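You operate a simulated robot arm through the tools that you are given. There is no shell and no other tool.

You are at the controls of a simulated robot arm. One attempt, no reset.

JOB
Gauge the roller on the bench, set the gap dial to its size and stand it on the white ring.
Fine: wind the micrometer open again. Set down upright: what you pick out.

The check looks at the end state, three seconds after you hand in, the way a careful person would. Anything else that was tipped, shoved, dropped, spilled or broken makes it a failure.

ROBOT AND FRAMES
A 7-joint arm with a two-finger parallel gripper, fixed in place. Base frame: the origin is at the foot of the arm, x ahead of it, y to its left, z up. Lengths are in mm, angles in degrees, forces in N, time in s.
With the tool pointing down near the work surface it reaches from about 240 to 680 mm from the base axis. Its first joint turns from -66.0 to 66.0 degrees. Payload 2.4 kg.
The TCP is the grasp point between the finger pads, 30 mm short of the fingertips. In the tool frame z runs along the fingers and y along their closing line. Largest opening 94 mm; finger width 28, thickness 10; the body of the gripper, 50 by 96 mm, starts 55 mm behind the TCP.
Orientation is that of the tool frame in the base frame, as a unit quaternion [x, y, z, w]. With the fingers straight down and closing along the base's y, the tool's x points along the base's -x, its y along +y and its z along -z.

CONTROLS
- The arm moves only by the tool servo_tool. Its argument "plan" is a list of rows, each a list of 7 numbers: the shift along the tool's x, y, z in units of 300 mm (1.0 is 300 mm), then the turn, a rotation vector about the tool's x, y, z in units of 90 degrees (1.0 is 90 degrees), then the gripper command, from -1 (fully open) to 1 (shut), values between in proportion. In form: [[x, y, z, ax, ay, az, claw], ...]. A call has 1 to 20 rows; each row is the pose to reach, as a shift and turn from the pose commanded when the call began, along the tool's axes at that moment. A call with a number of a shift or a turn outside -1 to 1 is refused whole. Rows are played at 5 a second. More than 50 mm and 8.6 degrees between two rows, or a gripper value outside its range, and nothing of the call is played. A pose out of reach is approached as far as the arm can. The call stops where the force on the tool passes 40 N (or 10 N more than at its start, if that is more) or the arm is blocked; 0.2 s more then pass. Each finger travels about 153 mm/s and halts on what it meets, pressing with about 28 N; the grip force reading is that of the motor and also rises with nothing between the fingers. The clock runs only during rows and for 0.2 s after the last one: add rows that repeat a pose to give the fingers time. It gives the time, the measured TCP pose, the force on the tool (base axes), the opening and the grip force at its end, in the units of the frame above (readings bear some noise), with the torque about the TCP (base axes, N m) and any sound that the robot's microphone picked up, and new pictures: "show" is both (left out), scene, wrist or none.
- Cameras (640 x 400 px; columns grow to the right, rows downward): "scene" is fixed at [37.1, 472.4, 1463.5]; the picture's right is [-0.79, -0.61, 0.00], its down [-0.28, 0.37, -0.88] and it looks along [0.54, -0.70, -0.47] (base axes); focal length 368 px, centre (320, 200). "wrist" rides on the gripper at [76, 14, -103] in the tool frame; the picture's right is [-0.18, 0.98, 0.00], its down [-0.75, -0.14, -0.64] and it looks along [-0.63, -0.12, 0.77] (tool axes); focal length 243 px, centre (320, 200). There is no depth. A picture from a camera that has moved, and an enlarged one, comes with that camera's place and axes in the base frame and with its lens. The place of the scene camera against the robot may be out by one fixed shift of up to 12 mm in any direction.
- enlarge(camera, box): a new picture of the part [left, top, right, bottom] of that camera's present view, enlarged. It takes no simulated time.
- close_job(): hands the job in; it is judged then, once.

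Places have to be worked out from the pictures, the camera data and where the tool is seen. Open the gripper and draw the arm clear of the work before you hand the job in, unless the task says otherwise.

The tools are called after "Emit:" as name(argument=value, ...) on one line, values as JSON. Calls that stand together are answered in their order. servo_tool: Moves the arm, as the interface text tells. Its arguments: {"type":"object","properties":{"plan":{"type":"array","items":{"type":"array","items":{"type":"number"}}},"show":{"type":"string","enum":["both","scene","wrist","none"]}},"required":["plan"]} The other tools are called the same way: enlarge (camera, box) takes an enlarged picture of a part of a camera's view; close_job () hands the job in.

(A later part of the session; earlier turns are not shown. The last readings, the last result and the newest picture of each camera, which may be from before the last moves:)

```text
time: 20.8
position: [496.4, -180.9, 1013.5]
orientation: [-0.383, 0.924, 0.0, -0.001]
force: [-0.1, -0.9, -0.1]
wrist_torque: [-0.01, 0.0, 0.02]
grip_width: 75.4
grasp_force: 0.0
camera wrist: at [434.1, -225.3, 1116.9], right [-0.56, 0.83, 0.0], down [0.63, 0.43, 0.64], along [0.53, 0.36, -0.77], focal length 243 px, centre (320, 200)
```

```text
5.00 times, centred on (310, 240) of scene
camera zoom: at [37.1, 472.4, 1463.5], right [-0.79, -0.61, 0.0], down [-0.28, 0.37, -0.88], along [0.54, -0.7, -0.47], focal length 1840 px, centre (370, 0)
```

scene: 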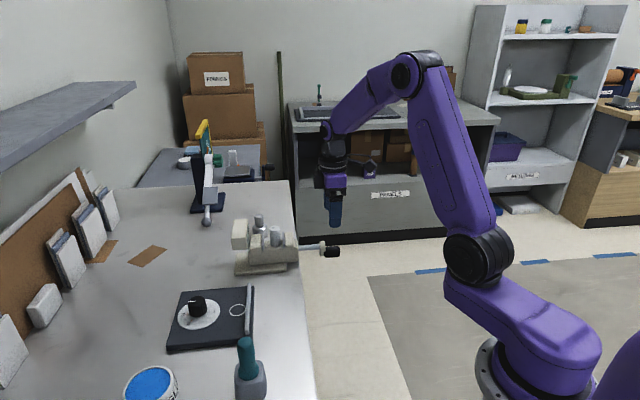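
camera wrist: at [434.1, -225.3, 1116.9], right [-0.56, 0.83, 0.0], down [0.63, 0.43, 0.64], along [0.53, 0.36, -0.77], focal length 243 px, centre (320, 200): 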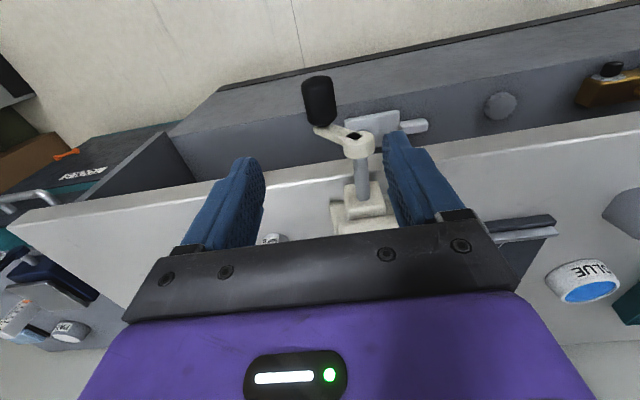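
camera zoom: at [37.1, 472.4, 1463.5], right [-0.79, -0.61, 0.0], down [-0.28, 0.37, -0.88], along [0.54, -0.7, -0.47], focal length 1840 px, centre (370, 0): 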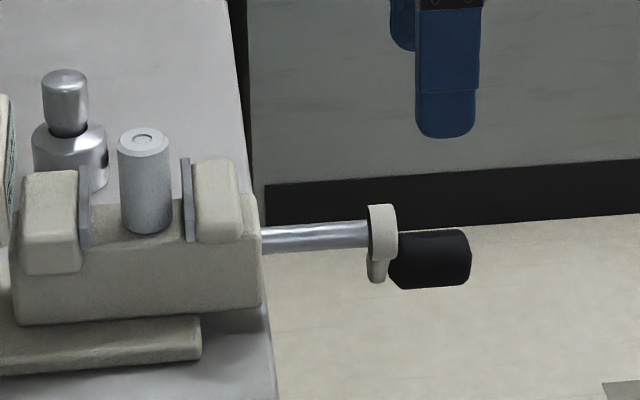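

The handle centre is at about (496.5, -184, 883) and the hub axis at about z 917, e-radius about 45 mm. I'll descend over the outer part of the handle with fingers straddling it.

Emit:
servo_tool(plan=[[0.02, -0.007, 0.04, 0, 0, 0, -0.6], [0.02, -0.007, 0.14, 0, 0, 0, -0.6], [0.02, -0.007, 0.22, 0, 0, 0, -0.6], [0.02, -0.007, 0.25, 0, 0, 0, -0.6], [0.02, -0.007, 0.25, 0, 0, 0, -0.6]])

Emit:
enlarge(camera="wrist", box=[220, 60, 440, 220])

Emit:
enlarge(camera="scene", box=[250, 200, 370, 280])

```text
time: 22.0
position: [494.7, -186.7, 939.9]
orientation: [-0.383, 0.924, 0.0, 0.0]
force: [0.2, 0.1, 0.1]
wrist_torque: [-0.01, -0.01, 0.01]
grip_width: 74.9
grasp_force: 0.1
camera wrist: at [431.3, -230.8, 1042.8], right [-0.56, 0.83, 0.0], down [0.63, 0.43, 0.64], along [0.53, 0.36, -0.77], focal length 243 px, centre (320, 200)
```

scene: 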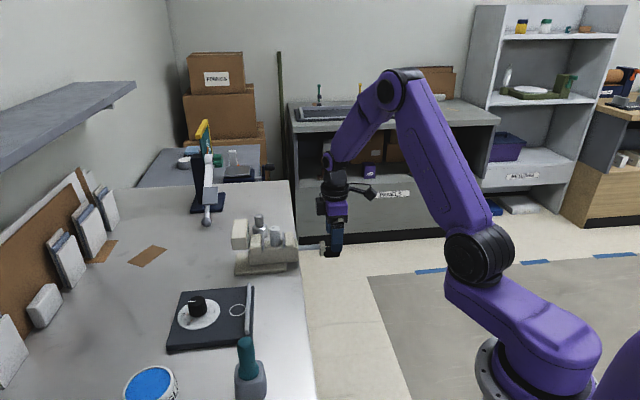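
wrist: 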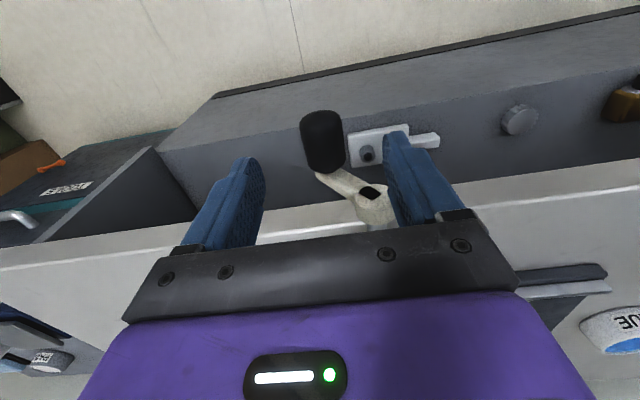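

```text
2.50 times, centred on (330, 140) of wrist
camera zoom: at [431.3, -230.8, 1042.8], right [-0.56, 0.83, 0.0], down [0.63, 0.43, 0.64], along [0.53, 0.36, -0.77], focal length 606 px, centre (295, 350)
```

zoom: 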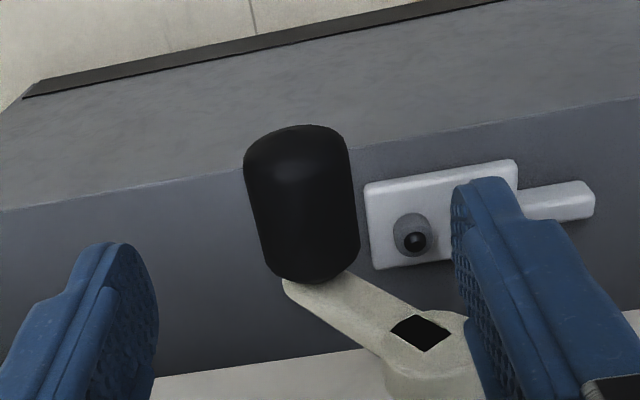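

```text
5.00 times, centred on (310, 240) of scene
camera zoom: at [37.1, 472.4, 1463.5], right [-0.79, -0.61, 0.0], down [-0.28, 0.37, -0.88], along [0.54, -0.7, -0.47], focal length 1840 px, centre (370, 0)
```

zoom: 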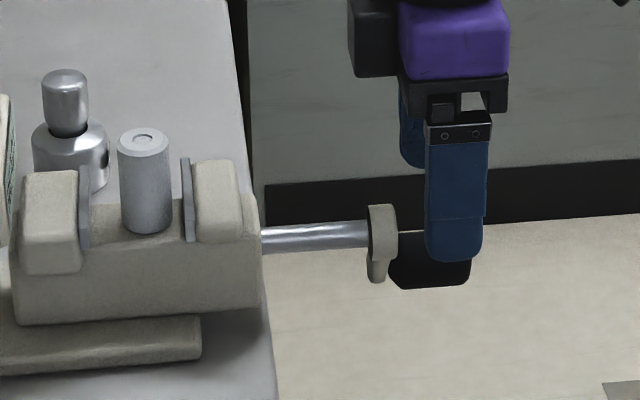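

The fingers straddle the handle's outer part and clear the hub. I'll descend to z ≈ 890 and close on the handle.

Emit:
servo_tool(plan=[[0, 0, 0.06, 0, 0, 0, -0.6], [0, 0, 0.12, 0, 0, 0, -0.6], [0, 0, 0.165, 0, 0, 0, -0.6], [0, 0, 0.165, 0, 0, 0, -0.6]])

Emit:
enlarge(camera="wrist", box=[220, 80, 440, 240])

Emit:
enlarge(camera="scene", box=[250, 200, 370, 280])

```text
time: 23.0
position: [491.3, -188.9, 889.0]
orientation: [-0.382, 0.924, -0.001, 0.0]
force: [0.0, -0.5, -0.3]
wrist_torque: [0.0, 0.02, 0.02]
grip_width: 74.7
grasp_force: 0.0
camera wrist: at [429.6, -232.6, 991.9], right [-0.56, 0.83, 0.0], down [0.63, 0.43, 0.64], along [0.53, 0.36, -0.77], focal length 243 px, centre (320, 200)
```

scene: 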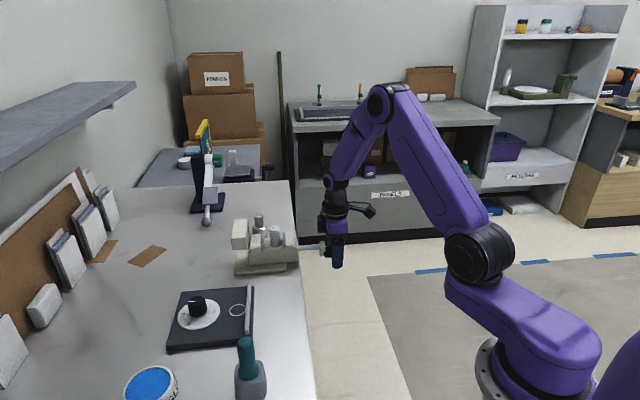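
wrist: 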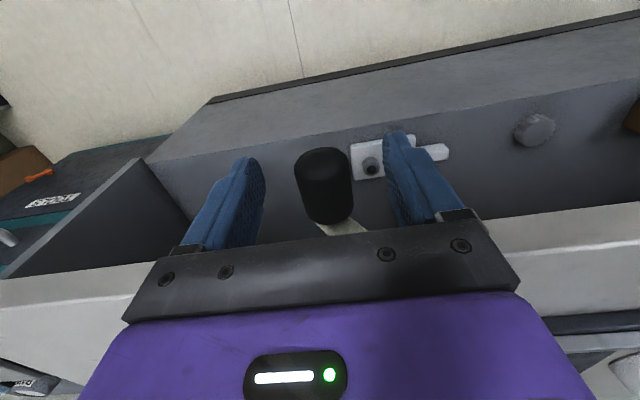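

```text
2.50 times, centred on (330, 160) of wrist
camera zoom: at [429.6, -232.6, 991.9], right [-0.56, 0.83, 0.0], down [0.63, 0.43, 0.64], along [0.53, 0.36, -0.77], focal length 606 px, centre (295, 300)
```

zoom: 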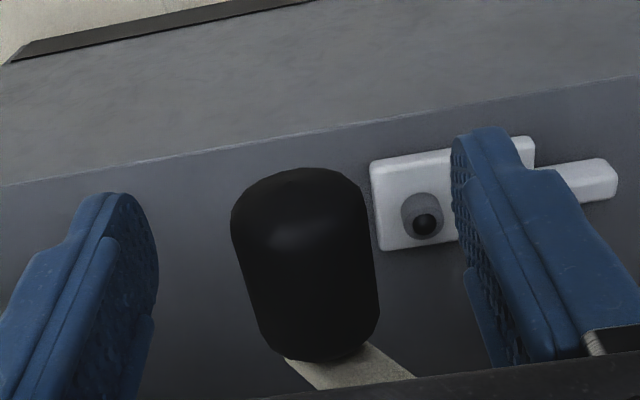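

```text
5.00 times, centred on (310, 240) of scene
camera zoom: at [37.1, 472.4, 1463.5], right [-0.79, -0.61, 0.0], down [-0.28, 0.37, -0.88], along [0.54, -0.7, -0.47], focal length 1840 px, centre (370, 0)
```

zoom: 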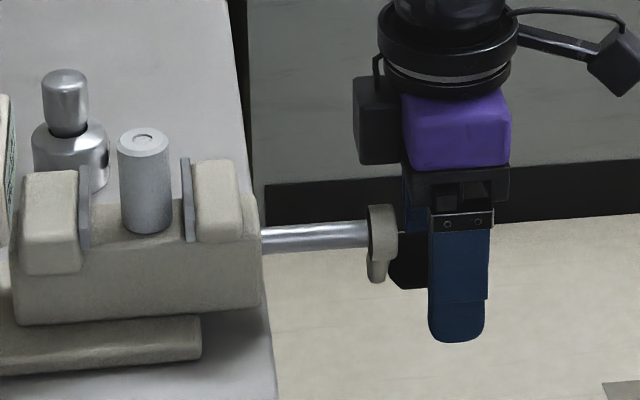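

The handle is centred between the fingers within about 2 mm. I'll close on it.

Emit:
servo_tool(plan=[[-0.01, 0.005, 0, 0, 0, 0, -0.6], [-0.01, 0.005, 0, 0, 0, 0, 0], [-0.01, 0.005, 0, 0, 0, 0, 0.3], [-0.01, 0.005, 0, 0, 0, 0, 1], [-0.01, 0.005, 0, 0, 0, 0, 1]])

Emit:
enlarge(camera="wrist", box=[220, 80, 440, 240])

```text
time: 24.2
position: [492.9, -185.7, 889.0]
orientation: [-0.383, 0.924, 0.0, 0.0]
force: [-2.3, 2.2, 0.7]
wrist_torque: [0.01, 0.09, -0.14]
grip_width: 29.3
grasp_force: 44.6
camera wrist: at [430.9, -229.4, 992.1], right [-0.56, 0.83, 0.0], down [0.63, 0.43, 0.64], along [0.53, 0.36, -0.77], focal length 243 px, centre (320, 200)
```

scene: 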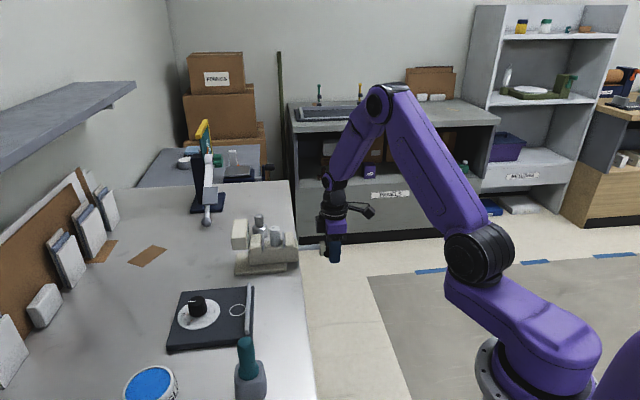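
wrist: 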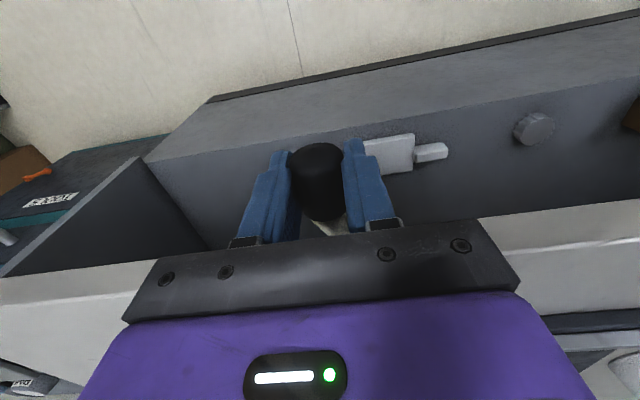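

```text
2.50 times, centred on (330, 160) of wrist
camera zoom: at [430.9, -229.4, 992.1], right [-0.56, 0.83, 0.0], down [0.63, 0.43, 0.64], along [0.53, 0.36, -0.77], focal length 606 px, centre (295, 300)
```

zoom: 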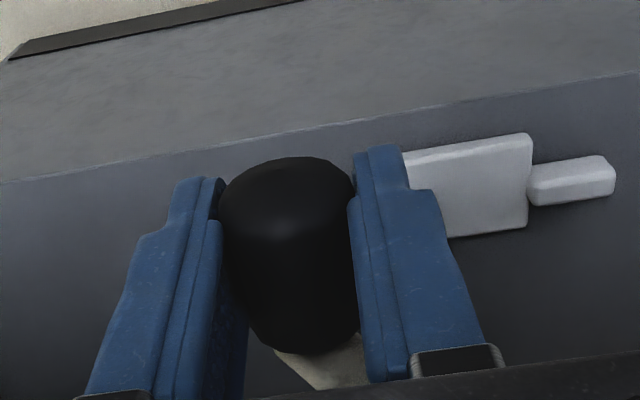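

I'm holding the handle, diameter 29.3 mm. I'll try the first 30° clockwise (as seen from the handle end) along the arc and watch the forces and jaw motion.

Emit:
servo_tool(plan=[[0, 0.0157, 0.0113, 0, 0, 0, 1], [0, 0.0327, 0.0207, 0, 0, 0, 1], [0, 0.0507, 0.0273, 0, 0, 0, 1], [0, 0.0693, 0.032, 0, 0, 0, 1], [0, 0.0693, 0.032, 0, 0, 0, 1]])

Emit:
enlarge(camera="scene", box=[250, 200, 370, 280])

Emit:
enlarge(camera="wrist", box=[220, 80, 440, 240])

```text
time: 25.4
position: [478.0, -169.9, 878.9]
orientation: [-0.383, 0.924, -0.001, 0.001]
force: [12.1, 5.5, -1.3]
wrist_torque: [0.2, -0.28, -0.34]
grip_width: 29.2
grasp_force: 44.5
camera wrist: at [415.8, -214.0, 982.8], right [-0.56, 0.83, 0.0], down [0.63, 0.43, 0.64], along [0.53, 0.36, -0.77], focal length 243 px, centre (320, 200)
```

scene: 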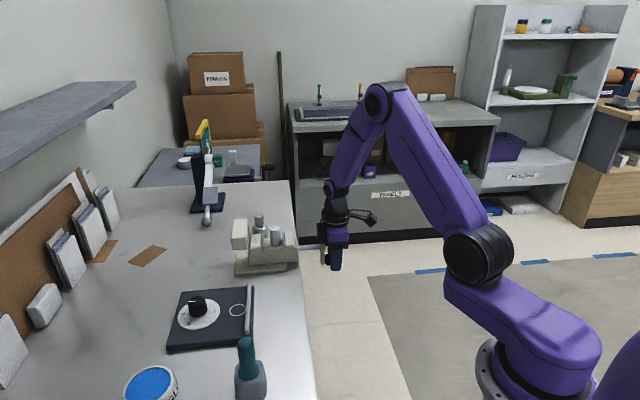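
wrist: 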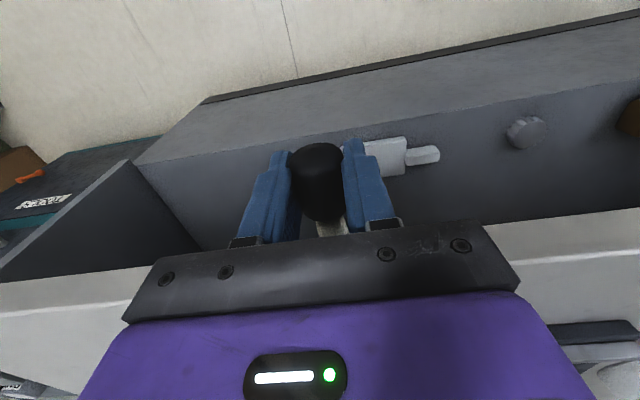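

```text
5.00 times, centred on (310, 240) of scene
camera zoom: at [37.4, 472.5, 1463.5], right [-0.79, -0.61, 0.0], down [-0.29, 0.37, -0.88], along [0.54, -0.7, -0.47], focal length 1840 px, centre (370, 0)
```

zoom: 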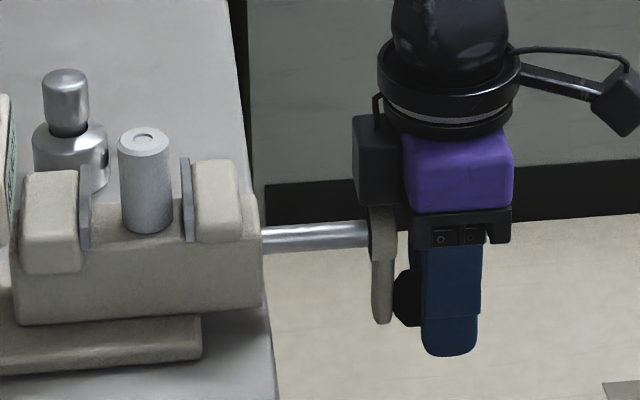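

```text
2.50 times, centred on (330, 160) of wrist
camera zoom: at [415.8, -214.0, 982.8], right [-0.56, 0.83, 0.0], down [0.63, 0.43, 0.64], along [0.53, 0.36, -0.77], focal length 606 px, centre (295, 300)
```

zoom: 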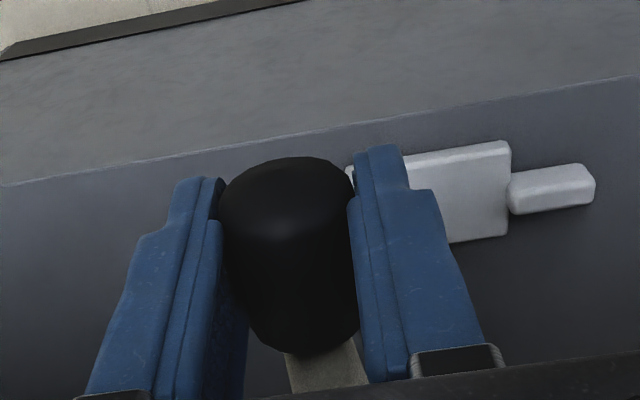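

The handle turns easily, and it pulls the tool inward (+w, 12 N), so clockwise advances the screw and closes the jaw. I'll continue 30° more while following inward by 2 mm.

Emit:
servo_tool(plan=[[-0.004, 0.0, 0.0, 0, 0, 0, 1], [-0.005, 0.019, 0.001, 0, 0, 0, 1], [-0.006, 0.0383, 0.0015, 0, 0, 0, 1], [-0.0065, 0.0575, -0.002, 0, 0, 0, 1], [-0.007, 0.076, -0.0068, 0, 0, 0, 1], [-0.007, 0.076, -0.0068, 0, 0, 0, 1]])

Emit:
enlarge(camera="scene", box=[250, 200, 370, 280])

```text
time: 26.8
position: [461.6, -152.9, 881.1]
orientation: [-0.382, 0.924, 0.001, -0.002]
force: [4.5, 6.9, -17.1]
wrist_torque: [0.02, 0.01, -0.24]
grip_width: 29.4
grasp_force: 44.9
camera wrist: at [401.0, -197.2, 984.6], right [-0.56, 0.83, 0.0], down [0.64, 0.43, 0.64], along [0.53, 0.36, -0.77], focal length 243 px, centre (320, 200)
```

scene: 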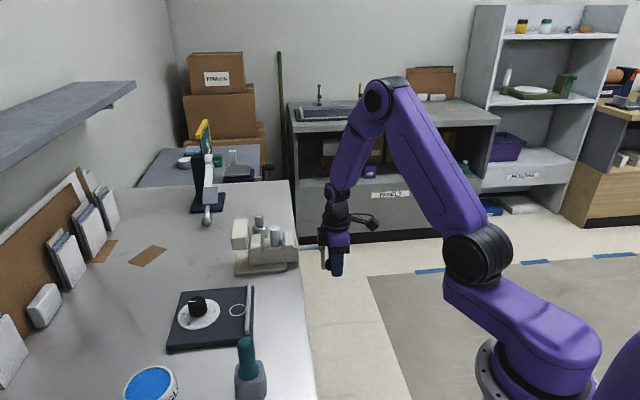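
wrist: 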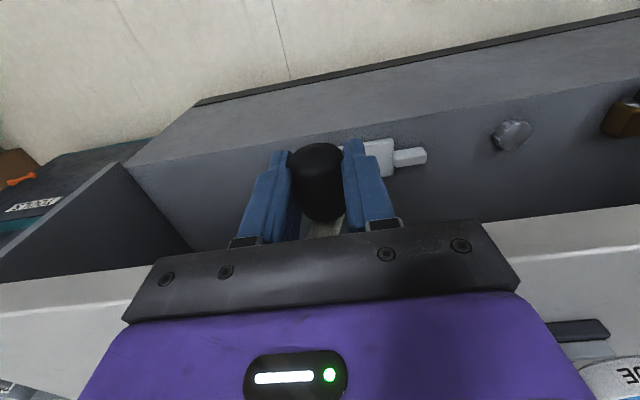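

```text
5.00 times, centred on (310, 240) of scene
camera zoom: at [37.4, 472.5, 1463.5], right [-0.79, -0.61, 0.0], down [-0.29, 0.37, -0.88], along [0.54, -0.7, -0.47], focal length 1840 px, centre (370, 0)
```

zoom: 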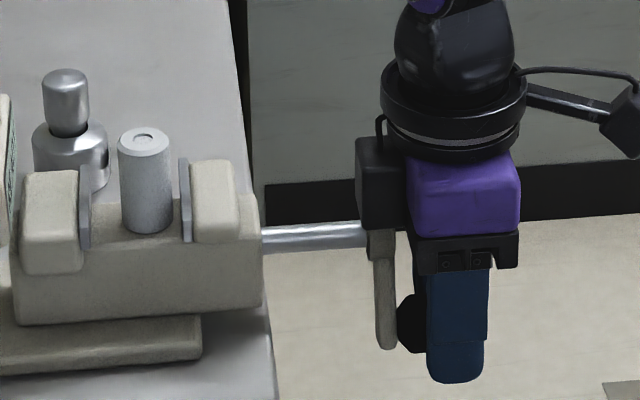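

The force shows 17 N downward, so the true circle is slightly larger; the fit gives a centre of e ≈ 449.5, TCP z ≈ 926, R ≈ 48. I'll continue with a smaller 24° arc on the corrected circle.

Emit:
servo_tool(plan=[[-0.003, 0.015, -0.004, 0, 0, 0, 1], [-0.006, 0.0308, -0.0113, 0, 0, 0, 1], [-0.007, 0.0445, -0.0205, 0, 0, 0, 1], [-0.008, 0.0578, -0.031, 0, 0, 0, 1], [-0.008, 0.0578, -0.031, 0, 0, 0, 1]])

Emit:
enlarge(camera="scene", box=[250, 200, 370, 280])

```text
time: 28.0
position: [451.1, -138.9, 891.1]
orientation: [-0.382, 0.924, 0.002, -0.004]
force: [-15.2, 5.2, -21.8]
wrist_torque: [-0.02, 0.23, 0.23]
grip_width: 29.5
grasp_force: 45.5
camera wrist: at [389.6, -183.2, 995.1], right [-0.56, 0.83, 0.01], down [0.64, 0.43, 0.64], along [0.52, 0.36, -0.77], focal length 243 px, centre (320, 200)
```

scene: 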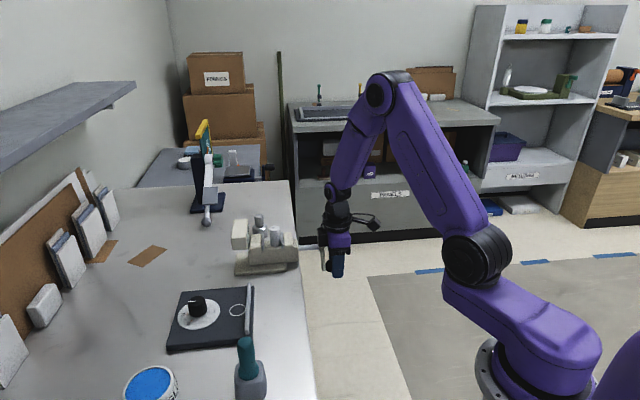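
wrist: 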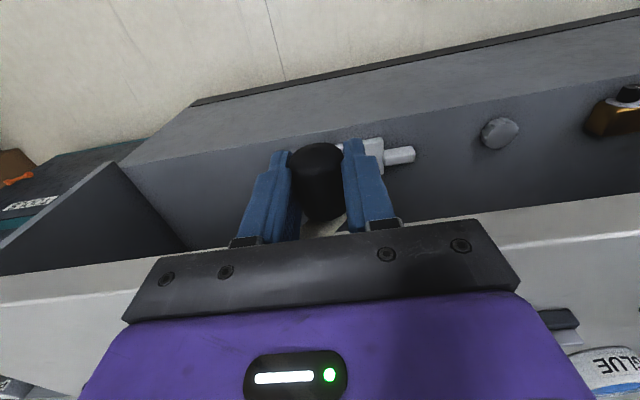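

```text
5.00 times, centred on (310, 240) of scene
camera zoom: at [37.0, 472.4, 1463.5], right [-0.79, -0.61, 0.0], down [-0.28, 0.37, -0.88], along [0.54, -0.7, -0.47], focal length 1840 px, centre (370, 0)
```

zoom: 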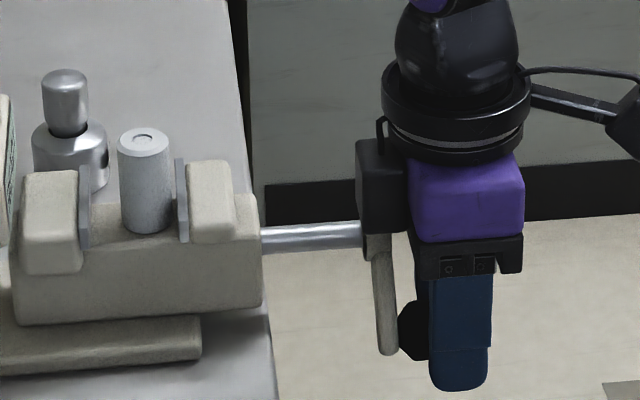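

The jaw has moved about 3.4 mm in 84°. The outward radial force says the true radius is about 50 mm, centred at e ≈ 448.3 and TCP z ≈ 928. I'll continue with that fit.

Emit:
servo_tool(plan=[[0, 0.017, -0.002, 0, 0, 0, 1], [0, 0.029, -0.0117, 0, 0, 0, 1], [-0.001, 0.038, -0.0235, 0, 0, 0, 1], [-0.002, 0.0457, -0.0357, 0, 0, 0, 1], [-0.002, 0.0525, -0.0485, 0, 0, 0, 1], [-0.003, 0.0583, -0.0623, 0, 0, 0, 1], [-0.003, 0.0583, -0.0623, 0, 0, 0, 1]])

Emit:
enlarge(camera="scene", box=[250, 200, 370, 280])

```text
time: 29.6
position: [442.4, -128.0, 911.4]
orientation: [-0.38, 0.925, -0.001, 0.001]
force: [-11.1, -24.6, 2.1]
wrist_torque: [-0.2, 0.05, 0.43]
grip_width: 29.2
grasp_force: 45.3
camera wrist: at [379.7, -172.3, 1013.2], right [-0.56, 0.83, 0.0], down [0.63, 0.43, 0.64], along [0.53, 0.36, -0.77], focal length 243 px, centre (320, 200)
```

scene: 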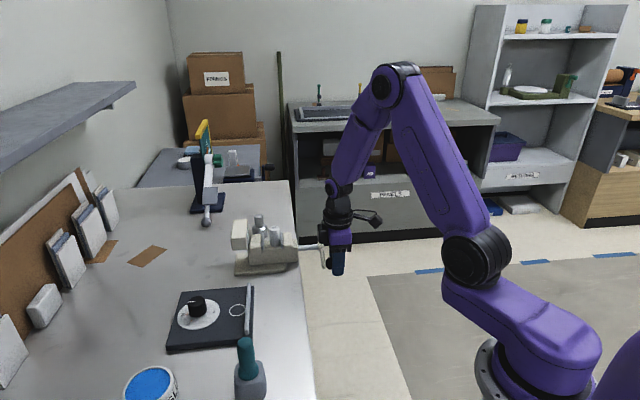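
wrist: 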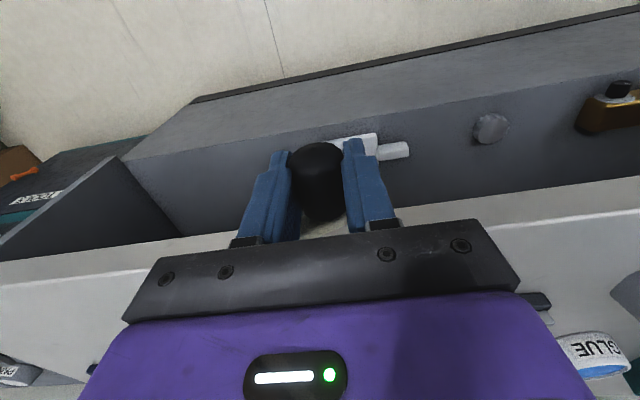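

```text
5.00 times, centred on (310, 240) of scene
camera zoom: at [36.7, 471.7, 1463.8], right [-0.79, -0.61, 0.0], down [-0.28, 0.37, -0.88], along [0.54, -0.7, -0.47], focal length 1840 px, centre (370, 0)
```

zoom: 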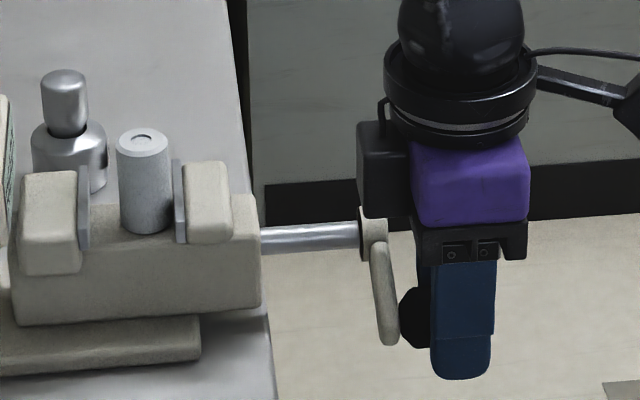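

The forces give a good fit: centre e ≈ 448, TCP z ≈ 924, R ≈ 45.8. I also over-followed axially, so I'll relax that by 1 mm and continue the arc up the left side.

Emit:
servo_tool(plan=[[0.004, 0.0023, -0.0207, 0, 0, 0, 1], [0.003, 0.0037, -0.042, 0, 0, 0, 1], [0.002, 0.0023, -0.062, 0, 0, 0, 1], [0.001, -0.0017, -0.0817, 0, 0, 0, 1], [0.0, -0.008, -0.1003, 0, 0, 0, 1], [-0.001, -0.0167, -0.1183, 0, 0, 0, 1], [-0.002, -0.028, -0.135, 0, 0, 0, 1], [-0.003, -0.041, -0.15, 0, 0, 0, 1], [-0.003, -0.041, -0.15, 0, 0, 0, 1]])

Emit:
enlarge(camera="scene", box=[250, 200, 370, 280])

```text
time: 31.3
position: [445.4, -128.2, 951.7]
orientation: [-0.382, 0.924, 0.007, -0.008]
force: [-4.9, 3.4, 5.8]
wrist_torque: [0.23, -0.09, -0.24]
grip_width: 28.9
grasp_force: 45.3
stopped in row 8: the force on the tool passed its limit at 42 N (the readings are from after the stop); the commanded pose is now the measured one
camera wrist: at [384.0, -173.5, 1055.7], right [-0.56, 0.83, 0.02], down [0.64, 0.43, 0.63], along [0.52, 0.37, -0.77], focal length 243 px, centre (320, 200)
```

scene: 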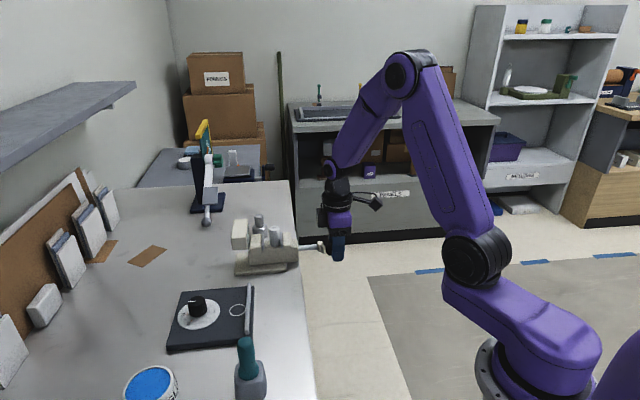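
wrist: 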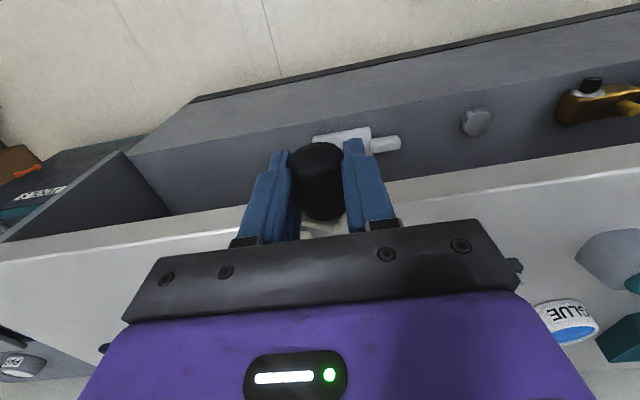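

```text
5.00 times, centred on (310, 240) of scene
camera zoom: at [36.8, 472.5, 1463.5], right [-0.79, -0.61, 0.0], down [-0.28, 0.37, -0.88], along [0.54, -0.7, -0.47], focal length 1840 px, centre (370, 0)
```

zoom: 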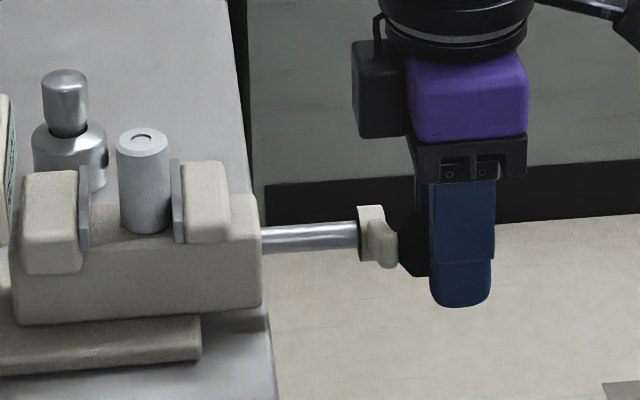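

The force limit tripped mid-arc, probably because the fingers slipped upward on the handle. I'll look closely before going on.

Emit:
enlarge(camera="wrist", box=[220, 80, 440, 240])

Emit:
enlarge(camera="scene", box=[300, 225, 360, 265])

Emit:
enlarge(camera="scene", box=[245, 215, 305, 255])

```text
2.50 times, centred on (330, 160) of wrist
camera zoom: at [384.0, -173.5, 1055.7], right [-0.56, 0.83, 0.02], down [0.64, 0.43, 0.63], along [0.52, 0.37, -0.77], focal length 606 px, centre (295, 300)
```

zoom: 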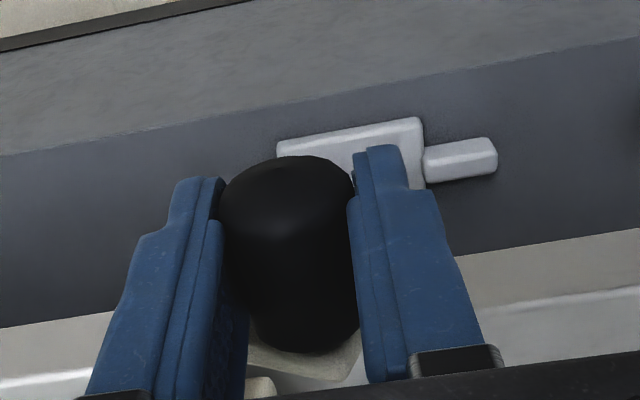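

```text
10.00 times, centred on (330, 245) of scene
camera zoom: at [36.8, 472.5, 1463.5], right [-0.79, -0.61, 0.0], down [-0.28, 0.37, -0.88], along [0.54, -0.7, -0.47], focal length 3679 px, centre (220, -250)
```

zoom: 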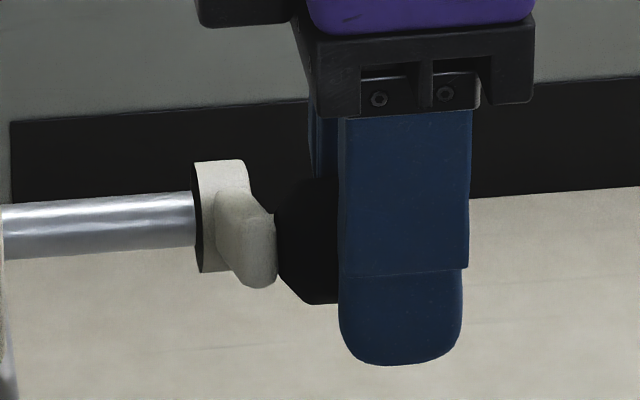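

```text
10.00 times, centred on (275, 235) of scene
camera zoom: at [36.8, 472.5, 1463.5], right [-0.79, -0.61, 0.0], down [-0.28, 0.37, -0.88], along [0.54, -0.7, -0.47], focal length 3679 px, centre (770, -150)
```

zoom: 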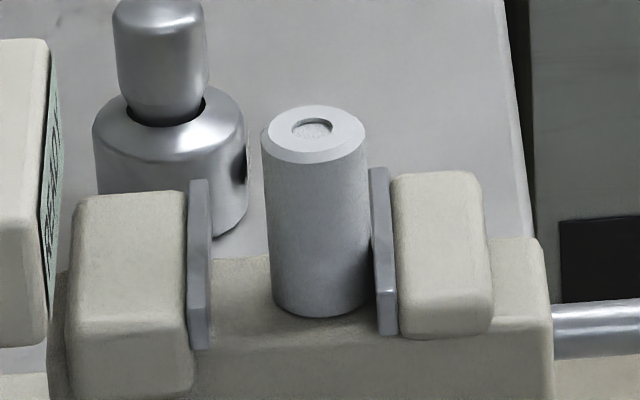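

The wrist view shows no slip. A circle with centre e ≈ 451.5, TCP z ≈ 929.7 and R ≈ 51.3 fits every contact point, and the jaw has advanced about 7 mm in 150°, or about 17 mm per turn. I'll take out the small tilt and continue 40° on this circle.

Emit:
servo_tool(plan=[[0, -0.006, -0.012, 0.006, -0.003, 0, 1], [-0.0016, -0.0127, -0.0247, 0.0122, -0.006, 0, 1], [-0.0032, -0.0317, -0.0477, 0.0122, -0.006, 0, 1], [-0.0048, -0.0547, -0.0667, 0.0122, -0.006, 0, 1], [-0.0064, -0.0803, -0.0817, 0.0122, -0.006, 0, 1], [-0.0064, -0.0803, -0.0817, 0.0122, -0.006, 0, 1]])

Emit:
enlarge(camera="scene", box=[250, 200, 370, 280])

```text
time: 32.7
position: [463.9, -144.2, 975.6]
orientation: [-0.382, 0.924, -0.003, 0.003]
force: [-12.0, -2.9, 15.9]
wrist_torque: [0.02, 0.12, -0.21]
grip_width: 29.1
grasp_force: 44.8
camera wrist: at [400.4, -189.3, 1078.5], right [-0.56, 0.83, -0.01], down [0.63, 0.43, 0.65], along [0.54, 0.36, -0.76], focal length 243 px, centre (320, 200)
```

scene: 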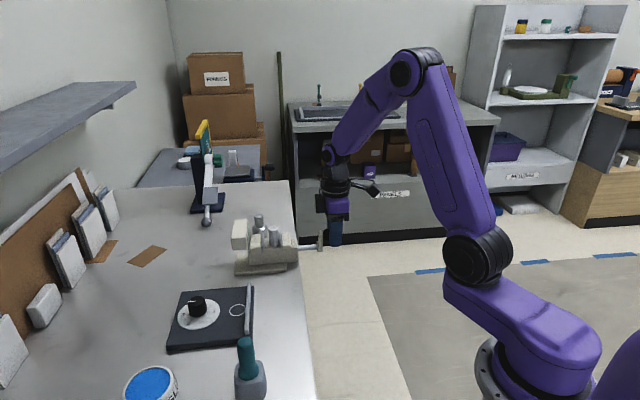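
wrist: 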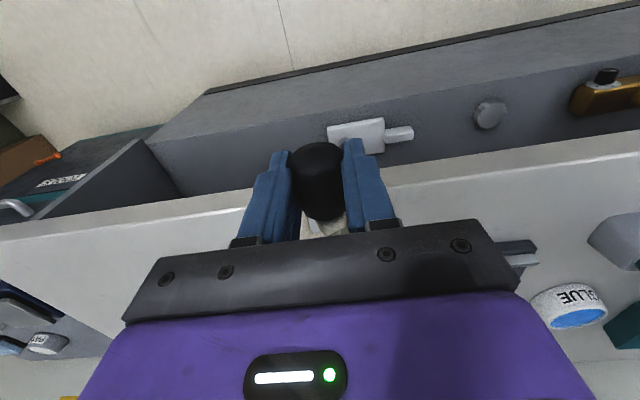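

```text
5.00 times, centred on (310, 240) of scene
camera zoom: at [36.5, 472.4, 1463.6], right [-0.79, -0.61, 0.0], down [-0.28, 0.37, -0.88], along [0.54, -0.7, -0.47], focal length 1840 px, centre (370, 0)
```

zoom: 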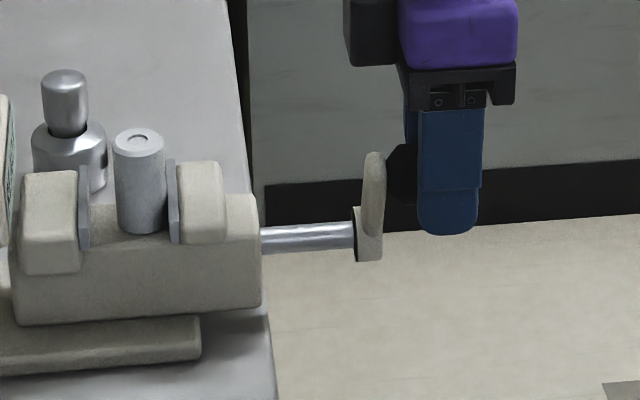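

The crank is turning smoothly and the near jaw is now pushing the roller gently toward the far anvil. I'll continue over the top, another 50°, with a slightly larger radius.

Emit:
servo_tool(plan=[[0.001, -0.0263, -0.017, -0.0047, 0.002, 0, 1], [0, -0.0563, -0.0223, -0.0047, 0.002, 0, 1], [-0.001, -0.087, -0.0223, -0.0047, 0.002, 0, 1], [-0.003, -0.117, -0.017, -0.0047, 0.002, 0, 1], [-0.0045, -0.1457, -0.0067, -0.0047, 0.002, 0, 1], [-0.0045, -0.1457, -0.0067, -0.0047, 0.002, 0, 1]])

Emit:
enlarge(camera="scene", box=[250, 200, 370, 280])

```text
time: 34.1
position: [493.6, -174.5, 973.6]
orientation: [-0.383, 0.924, 0.007, -0.006]
force: [-12.0, 13.8, -32.7]
wrist_torque: [0.03, 0.21, -0.77]
grip_width: 28.9
grasp_force: 45.0
camera wrist: at [432.8, -218.6, 1078.7], right [-0.57, 0.82, 0.01], down [0.64, 0.43, 0.64], along [0.52, 0.37, -0.77], focal length 243 px, centre (320, 200)
```

scene: 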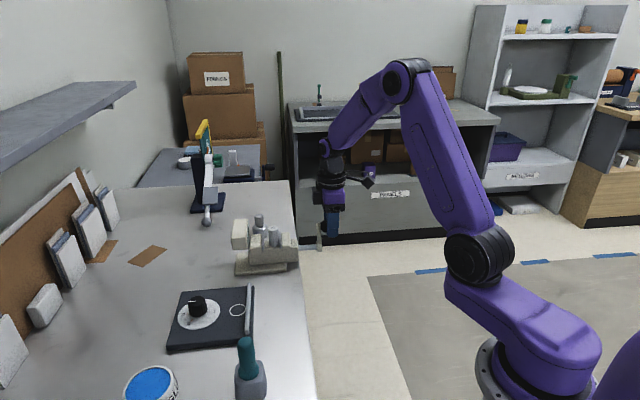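
wrist: 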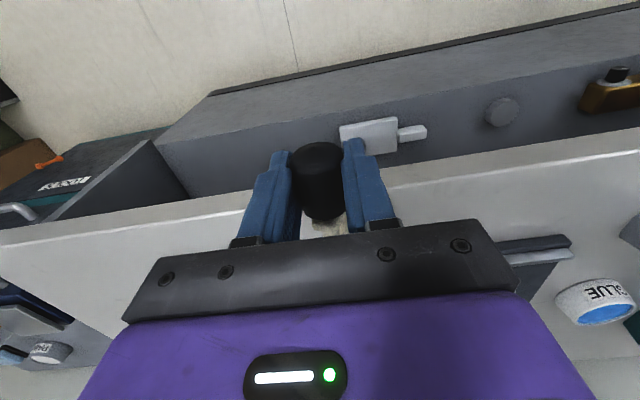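

```text
5.00 times, centred on (310, 240) of scene
camera zoom: at [37.3, 472.6, 1463.5], right [-0.79, -0.61, 0.0], down [-0.29, 0.37, -0.88], along [0.54, -0.7, -0.47], focal length 1840 px, centre (370, 0)
```

zoom: 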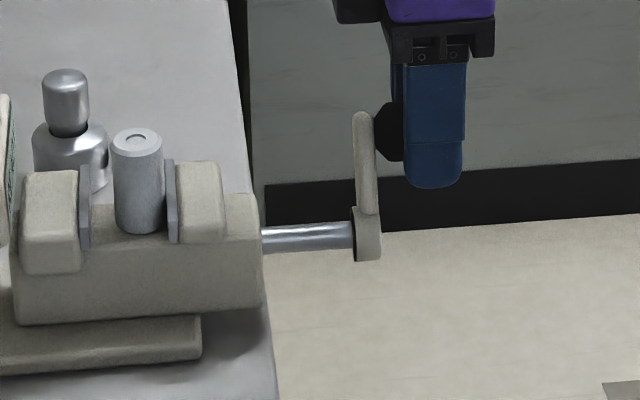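

The force is 37 N radially inward here. A refit using all the points gives a centre of e ≈ 449, z ≈ 928, R ≈ 50. I'll correct onto this circle and continue down the right side.

Emit:
servo_tool(plan=[[-0.001, -0.0027, 0.0133, 0, 0, 0, 1], [-0.002, -0.0145, 0.022, 0, 0, 0, 1], [-0.003, -0.0263, 0.03, 0, 0, 0, 1], [-0.0045, -0.047, 0.0507, 0, 0, 0, 1], [-0.006, -0.0637, 0.0743, 0, 0, 0, 1], [-0.006, -0.0637, 0.0743, 0, 0, 0, 1]])

Emit:
enlarge(camera="scene", box=[250, 200, 370, 280])

```text
time: 35.5
position: [510.1, -187.9, 955.6]
orientation: [-0.383, 0.924, 0.003, -0.002]
force: [-14.6, 6.8, -5.6]
wrist_torque: [0.17, 0.04, -0.4]
grip_width: 29.2
grasp_force: 45.3
camera wrist: at [448.2, -232.3, 1058.2], right [-0.56, 0.83, 0.01], down [0.64, 0.43, 0.64], along [0.53, 0.36, -0.77], focal length 243 px, centre (320, 200)
```

scene: 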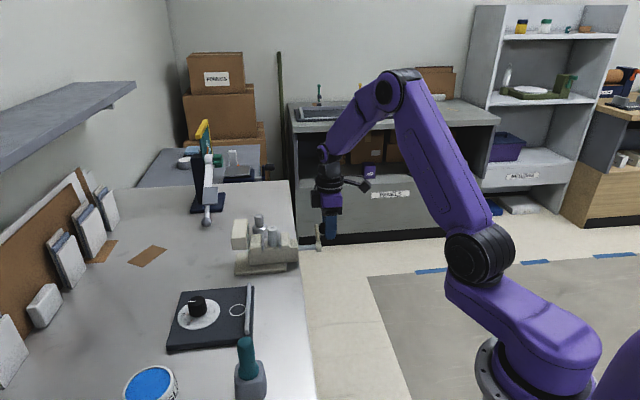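
wrist: 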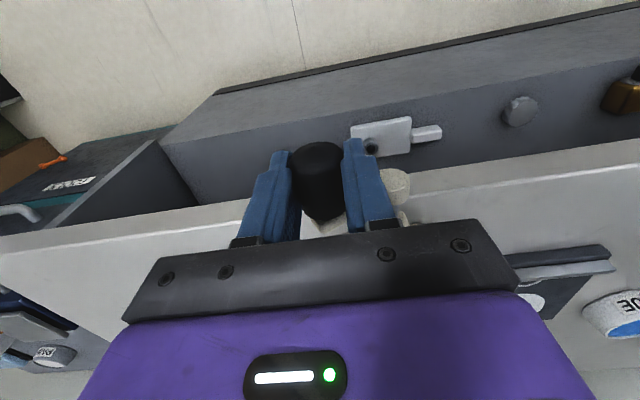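

```text
5.00 times, centred on (310, 240) of scene
camera zoom: at [36.8, 472.5, 1463.5], right [-0.79, -0.61, 0.0], down [-0.28, 0.37, -0.88], along [0.54, -0.7, -0.47], focal length 1840 px, centre (370, 0)
```

zoom: 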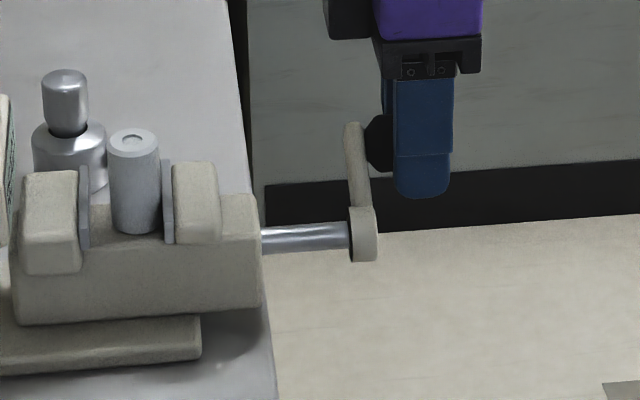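

The jaw has moved about 10 mm in 273° and roughly 9 mm remain. I'll continue down the right side of the circle.

Emit:
servo_tool(plan=[[0.001, -0.0045, 0.018, 0, 0, 0, 1], [0, -0.0077, 0.0357, 0, 0, 0, 1], [-0.0013, -0.015, 0.064, 0, 0, 0, 1], [-0.0026, -0.0177, 0.0933, 0, 0, 0, 1], [-0.004, -0.015, 0.1227, 0, 0, 0, 1], [-0.0052, -0.0077, 0.151, 0, 0, 0, 1], [-0.0065, 0.005, 0.1777, 0, 0, 0, 1], [-0.0065, 0.005, 0.1777, 0, 0, 0, 1]])

Emit:
enlarge(camera="scene", box=[250, 200, 370, 280])

```text
time: 37.3
position: [511.9, -184.8, 902.5]
orientation: [-0.383, 0.924, 0.002, -0.003]
force: [-19.1, -0.8, 9.9]
wrist_torque: [-0.08, 0.27, -0.56]
grip_width: 29.2
grasp_force: 44.9
camera wrist: at [448.5, -229.1, 1005.4], right [-0.56, 0.83, 0.01], down [0.64, 0.43, 0.64], along [0.53, 0.37, -0.77], focal length 243 px, centre (320, 200)
```

scene: 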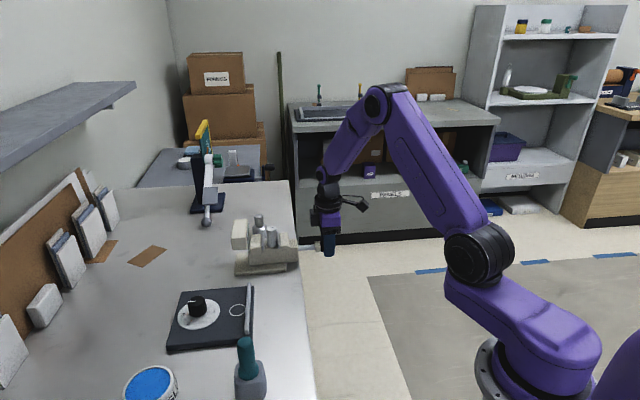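
wrist: 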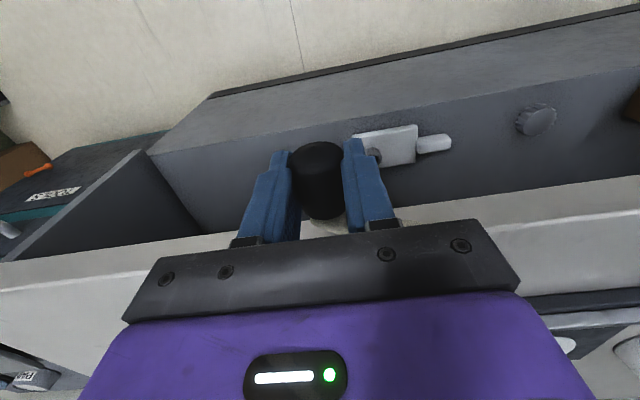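

```text
5.00 times, centred on (310, 240) of scene
camera zoom: at [36.4, 472.4, 1463.5], right [-0.79, -0.61, 0.0], down [-0.28, 0.37, -0.88], along [0.54, -0.7, -0.47], focal length 1840 px, centre (370, 0)
```

zoom: 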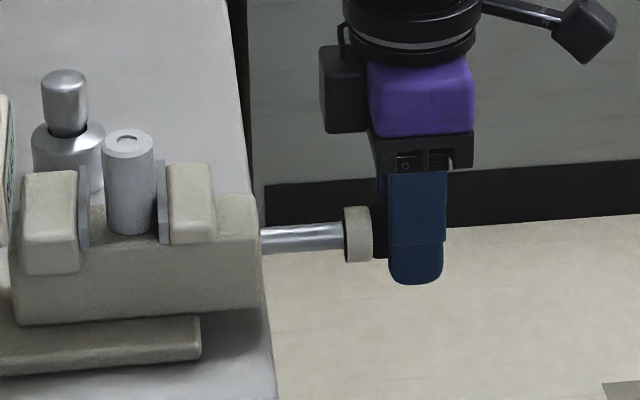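

About 6 mm of closing remains. I'll continue through the bottom, 60° more, with the refined circle and a little axial relief.

Emit:
servo_tool(plan=[[0.003, 0.0125, 0.01, 0, 0, 0, 1], [0.003, 0.0247, 0.0213, 0, 0, 0, 1], [0.002, 0.045, 0.0417, 0, 0, 0, 1], [0.001, 0.0683, 0.0583, 0, 0, 0, 1], [0, 0.0947, 0.0703, 0, 0, 0, 1], [-0.001, 0.1223, 0.0777, 0, 0, 0, 1], [-0.002, 0.151, 0.0803, 0, 0, 0, 1], [-0.002, 0.151, 0.0803, 0, 0, 0, 1]])

Emit:
enlarge(camera="scene", box=[245, 200, 365, 280])

```text
time: 39.1
position: [481.1, -151.9, 880.5]
orientation: [-0.383, 0.924, -0.002, 0.003]
force: [2.5, -4.8, 37.8]
wrist_torque: [0.21, -0.28, -0.74]
grip_width: 28.8
grasp_force: 45.4
camera wrist: at [417.3, -196.4, 982.9], right [-0.56, 0.83, 0.0], down [0.63, 0.43, 0.65], along [0.53, 0.36, -0.76], focal length 243 px, centre (320, 200)
```

scene: 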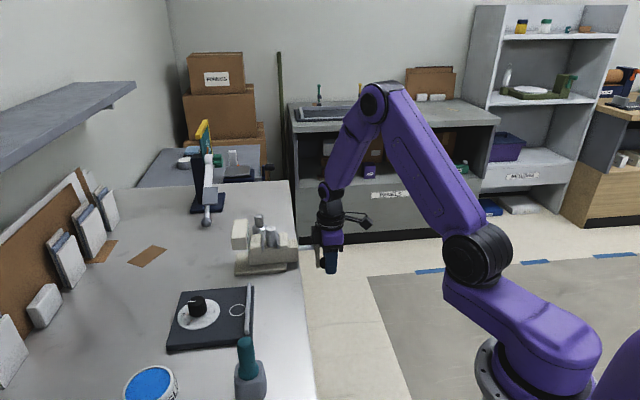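
wrist: 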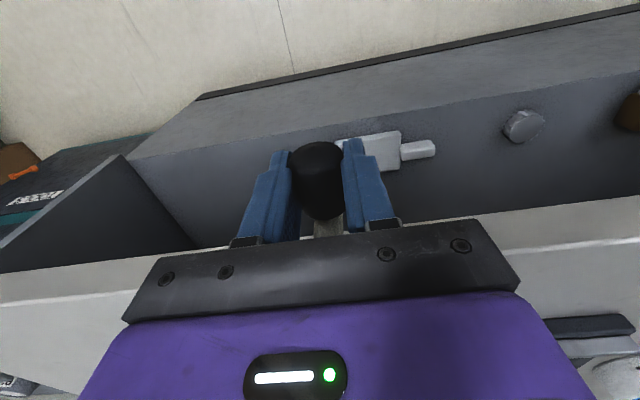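

```text
5.00 times, centred on (305, 240) of scene
camera zoom: at [36.5, 472.4, 1463.5], right [-0.79, -0.61, 0.0], down [-0.28, 0.37, -0.88], along [0.54, -0.7, -0.47], focal length 1840 px, centre (395, 0)
```

zoom: 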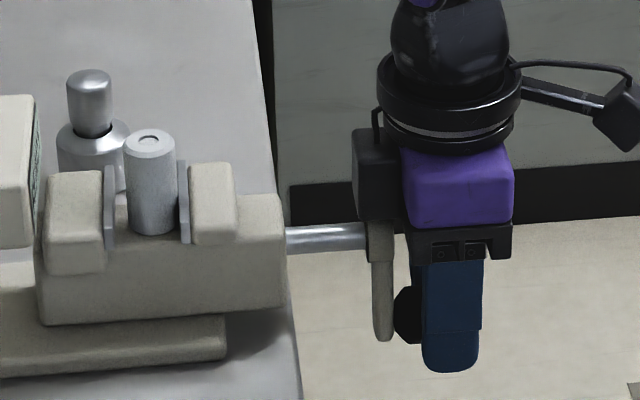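

There is 38 N upward here, either a grip offset or hub contact. I'll open the fingers slightly to release stress and diagnose, then regrip.

Emit:
servo_tool(plan=[[0, 0, -0.005, 0, 0, 0, 0.15], [0, 0, -0.005, 0, 0, 0, 0.15]])

Emit:
enlarge(camera="wrist", box=[220, 80, 440, 240])

Emit:
enlarge(camera="scene", box=[245, 200, 365, 280])

```text
time: 39.7
position: [478.5, -151.7, 878.3]
orientation: [-0.383, 0.924, 0.002, -0.002]
force: [0.2, 0.7, -0.3]
wrist_torque: [0.0, 0.0, -0.02]
grip_width: 39.8
grasp_force: 0.1
camera wrist: at [416.2, -195.8, 982.8], right [-0.57, 0.82, 0.0], down [0.63, 0.43, 0.64], along [0.53, 0.37, -0.77], focal length 243 px, centre (320, 200)
```

scene: 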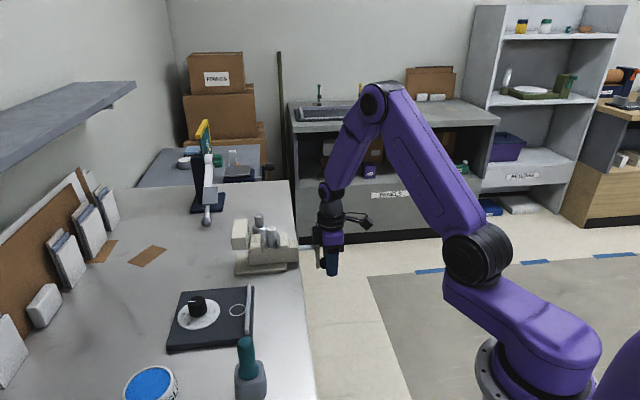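
wrist: 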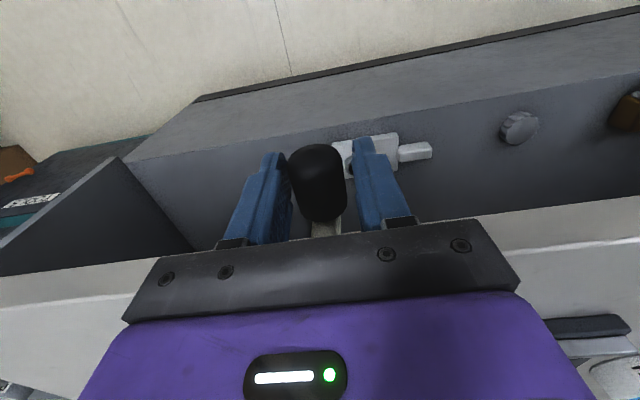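

```text
2.50 times, centred on (330, 160) of wrist
camera zoom: at [416.2, -195.8, 982.8], right [-0.57, 0.82, 0.0], down [0.63, 0.43, 0.64], along [0.53, 0.37, -0.77], focal length 606 px, centre (295, 300)
```

zoom: 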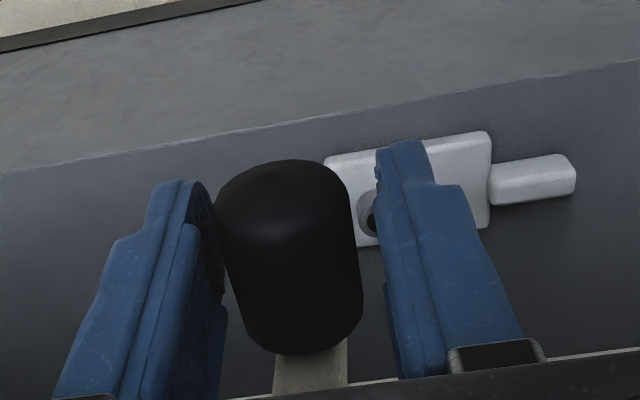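

```text
5.00 times, centred on (305, 240) of scene
camera zoom: at [37.1, 472.4, 1463.5], right [-0.79, -0.61, 0.0], down [-0.28, 0.37, -0.88], along [0.54, -0.7, -0.47], focal length 1840 px, centre (395, 0)
```

zoom: 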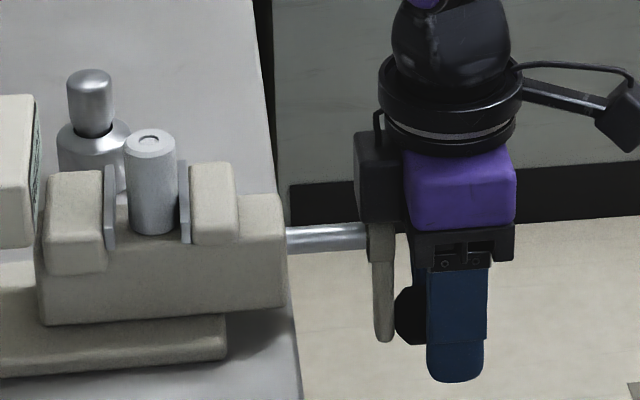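

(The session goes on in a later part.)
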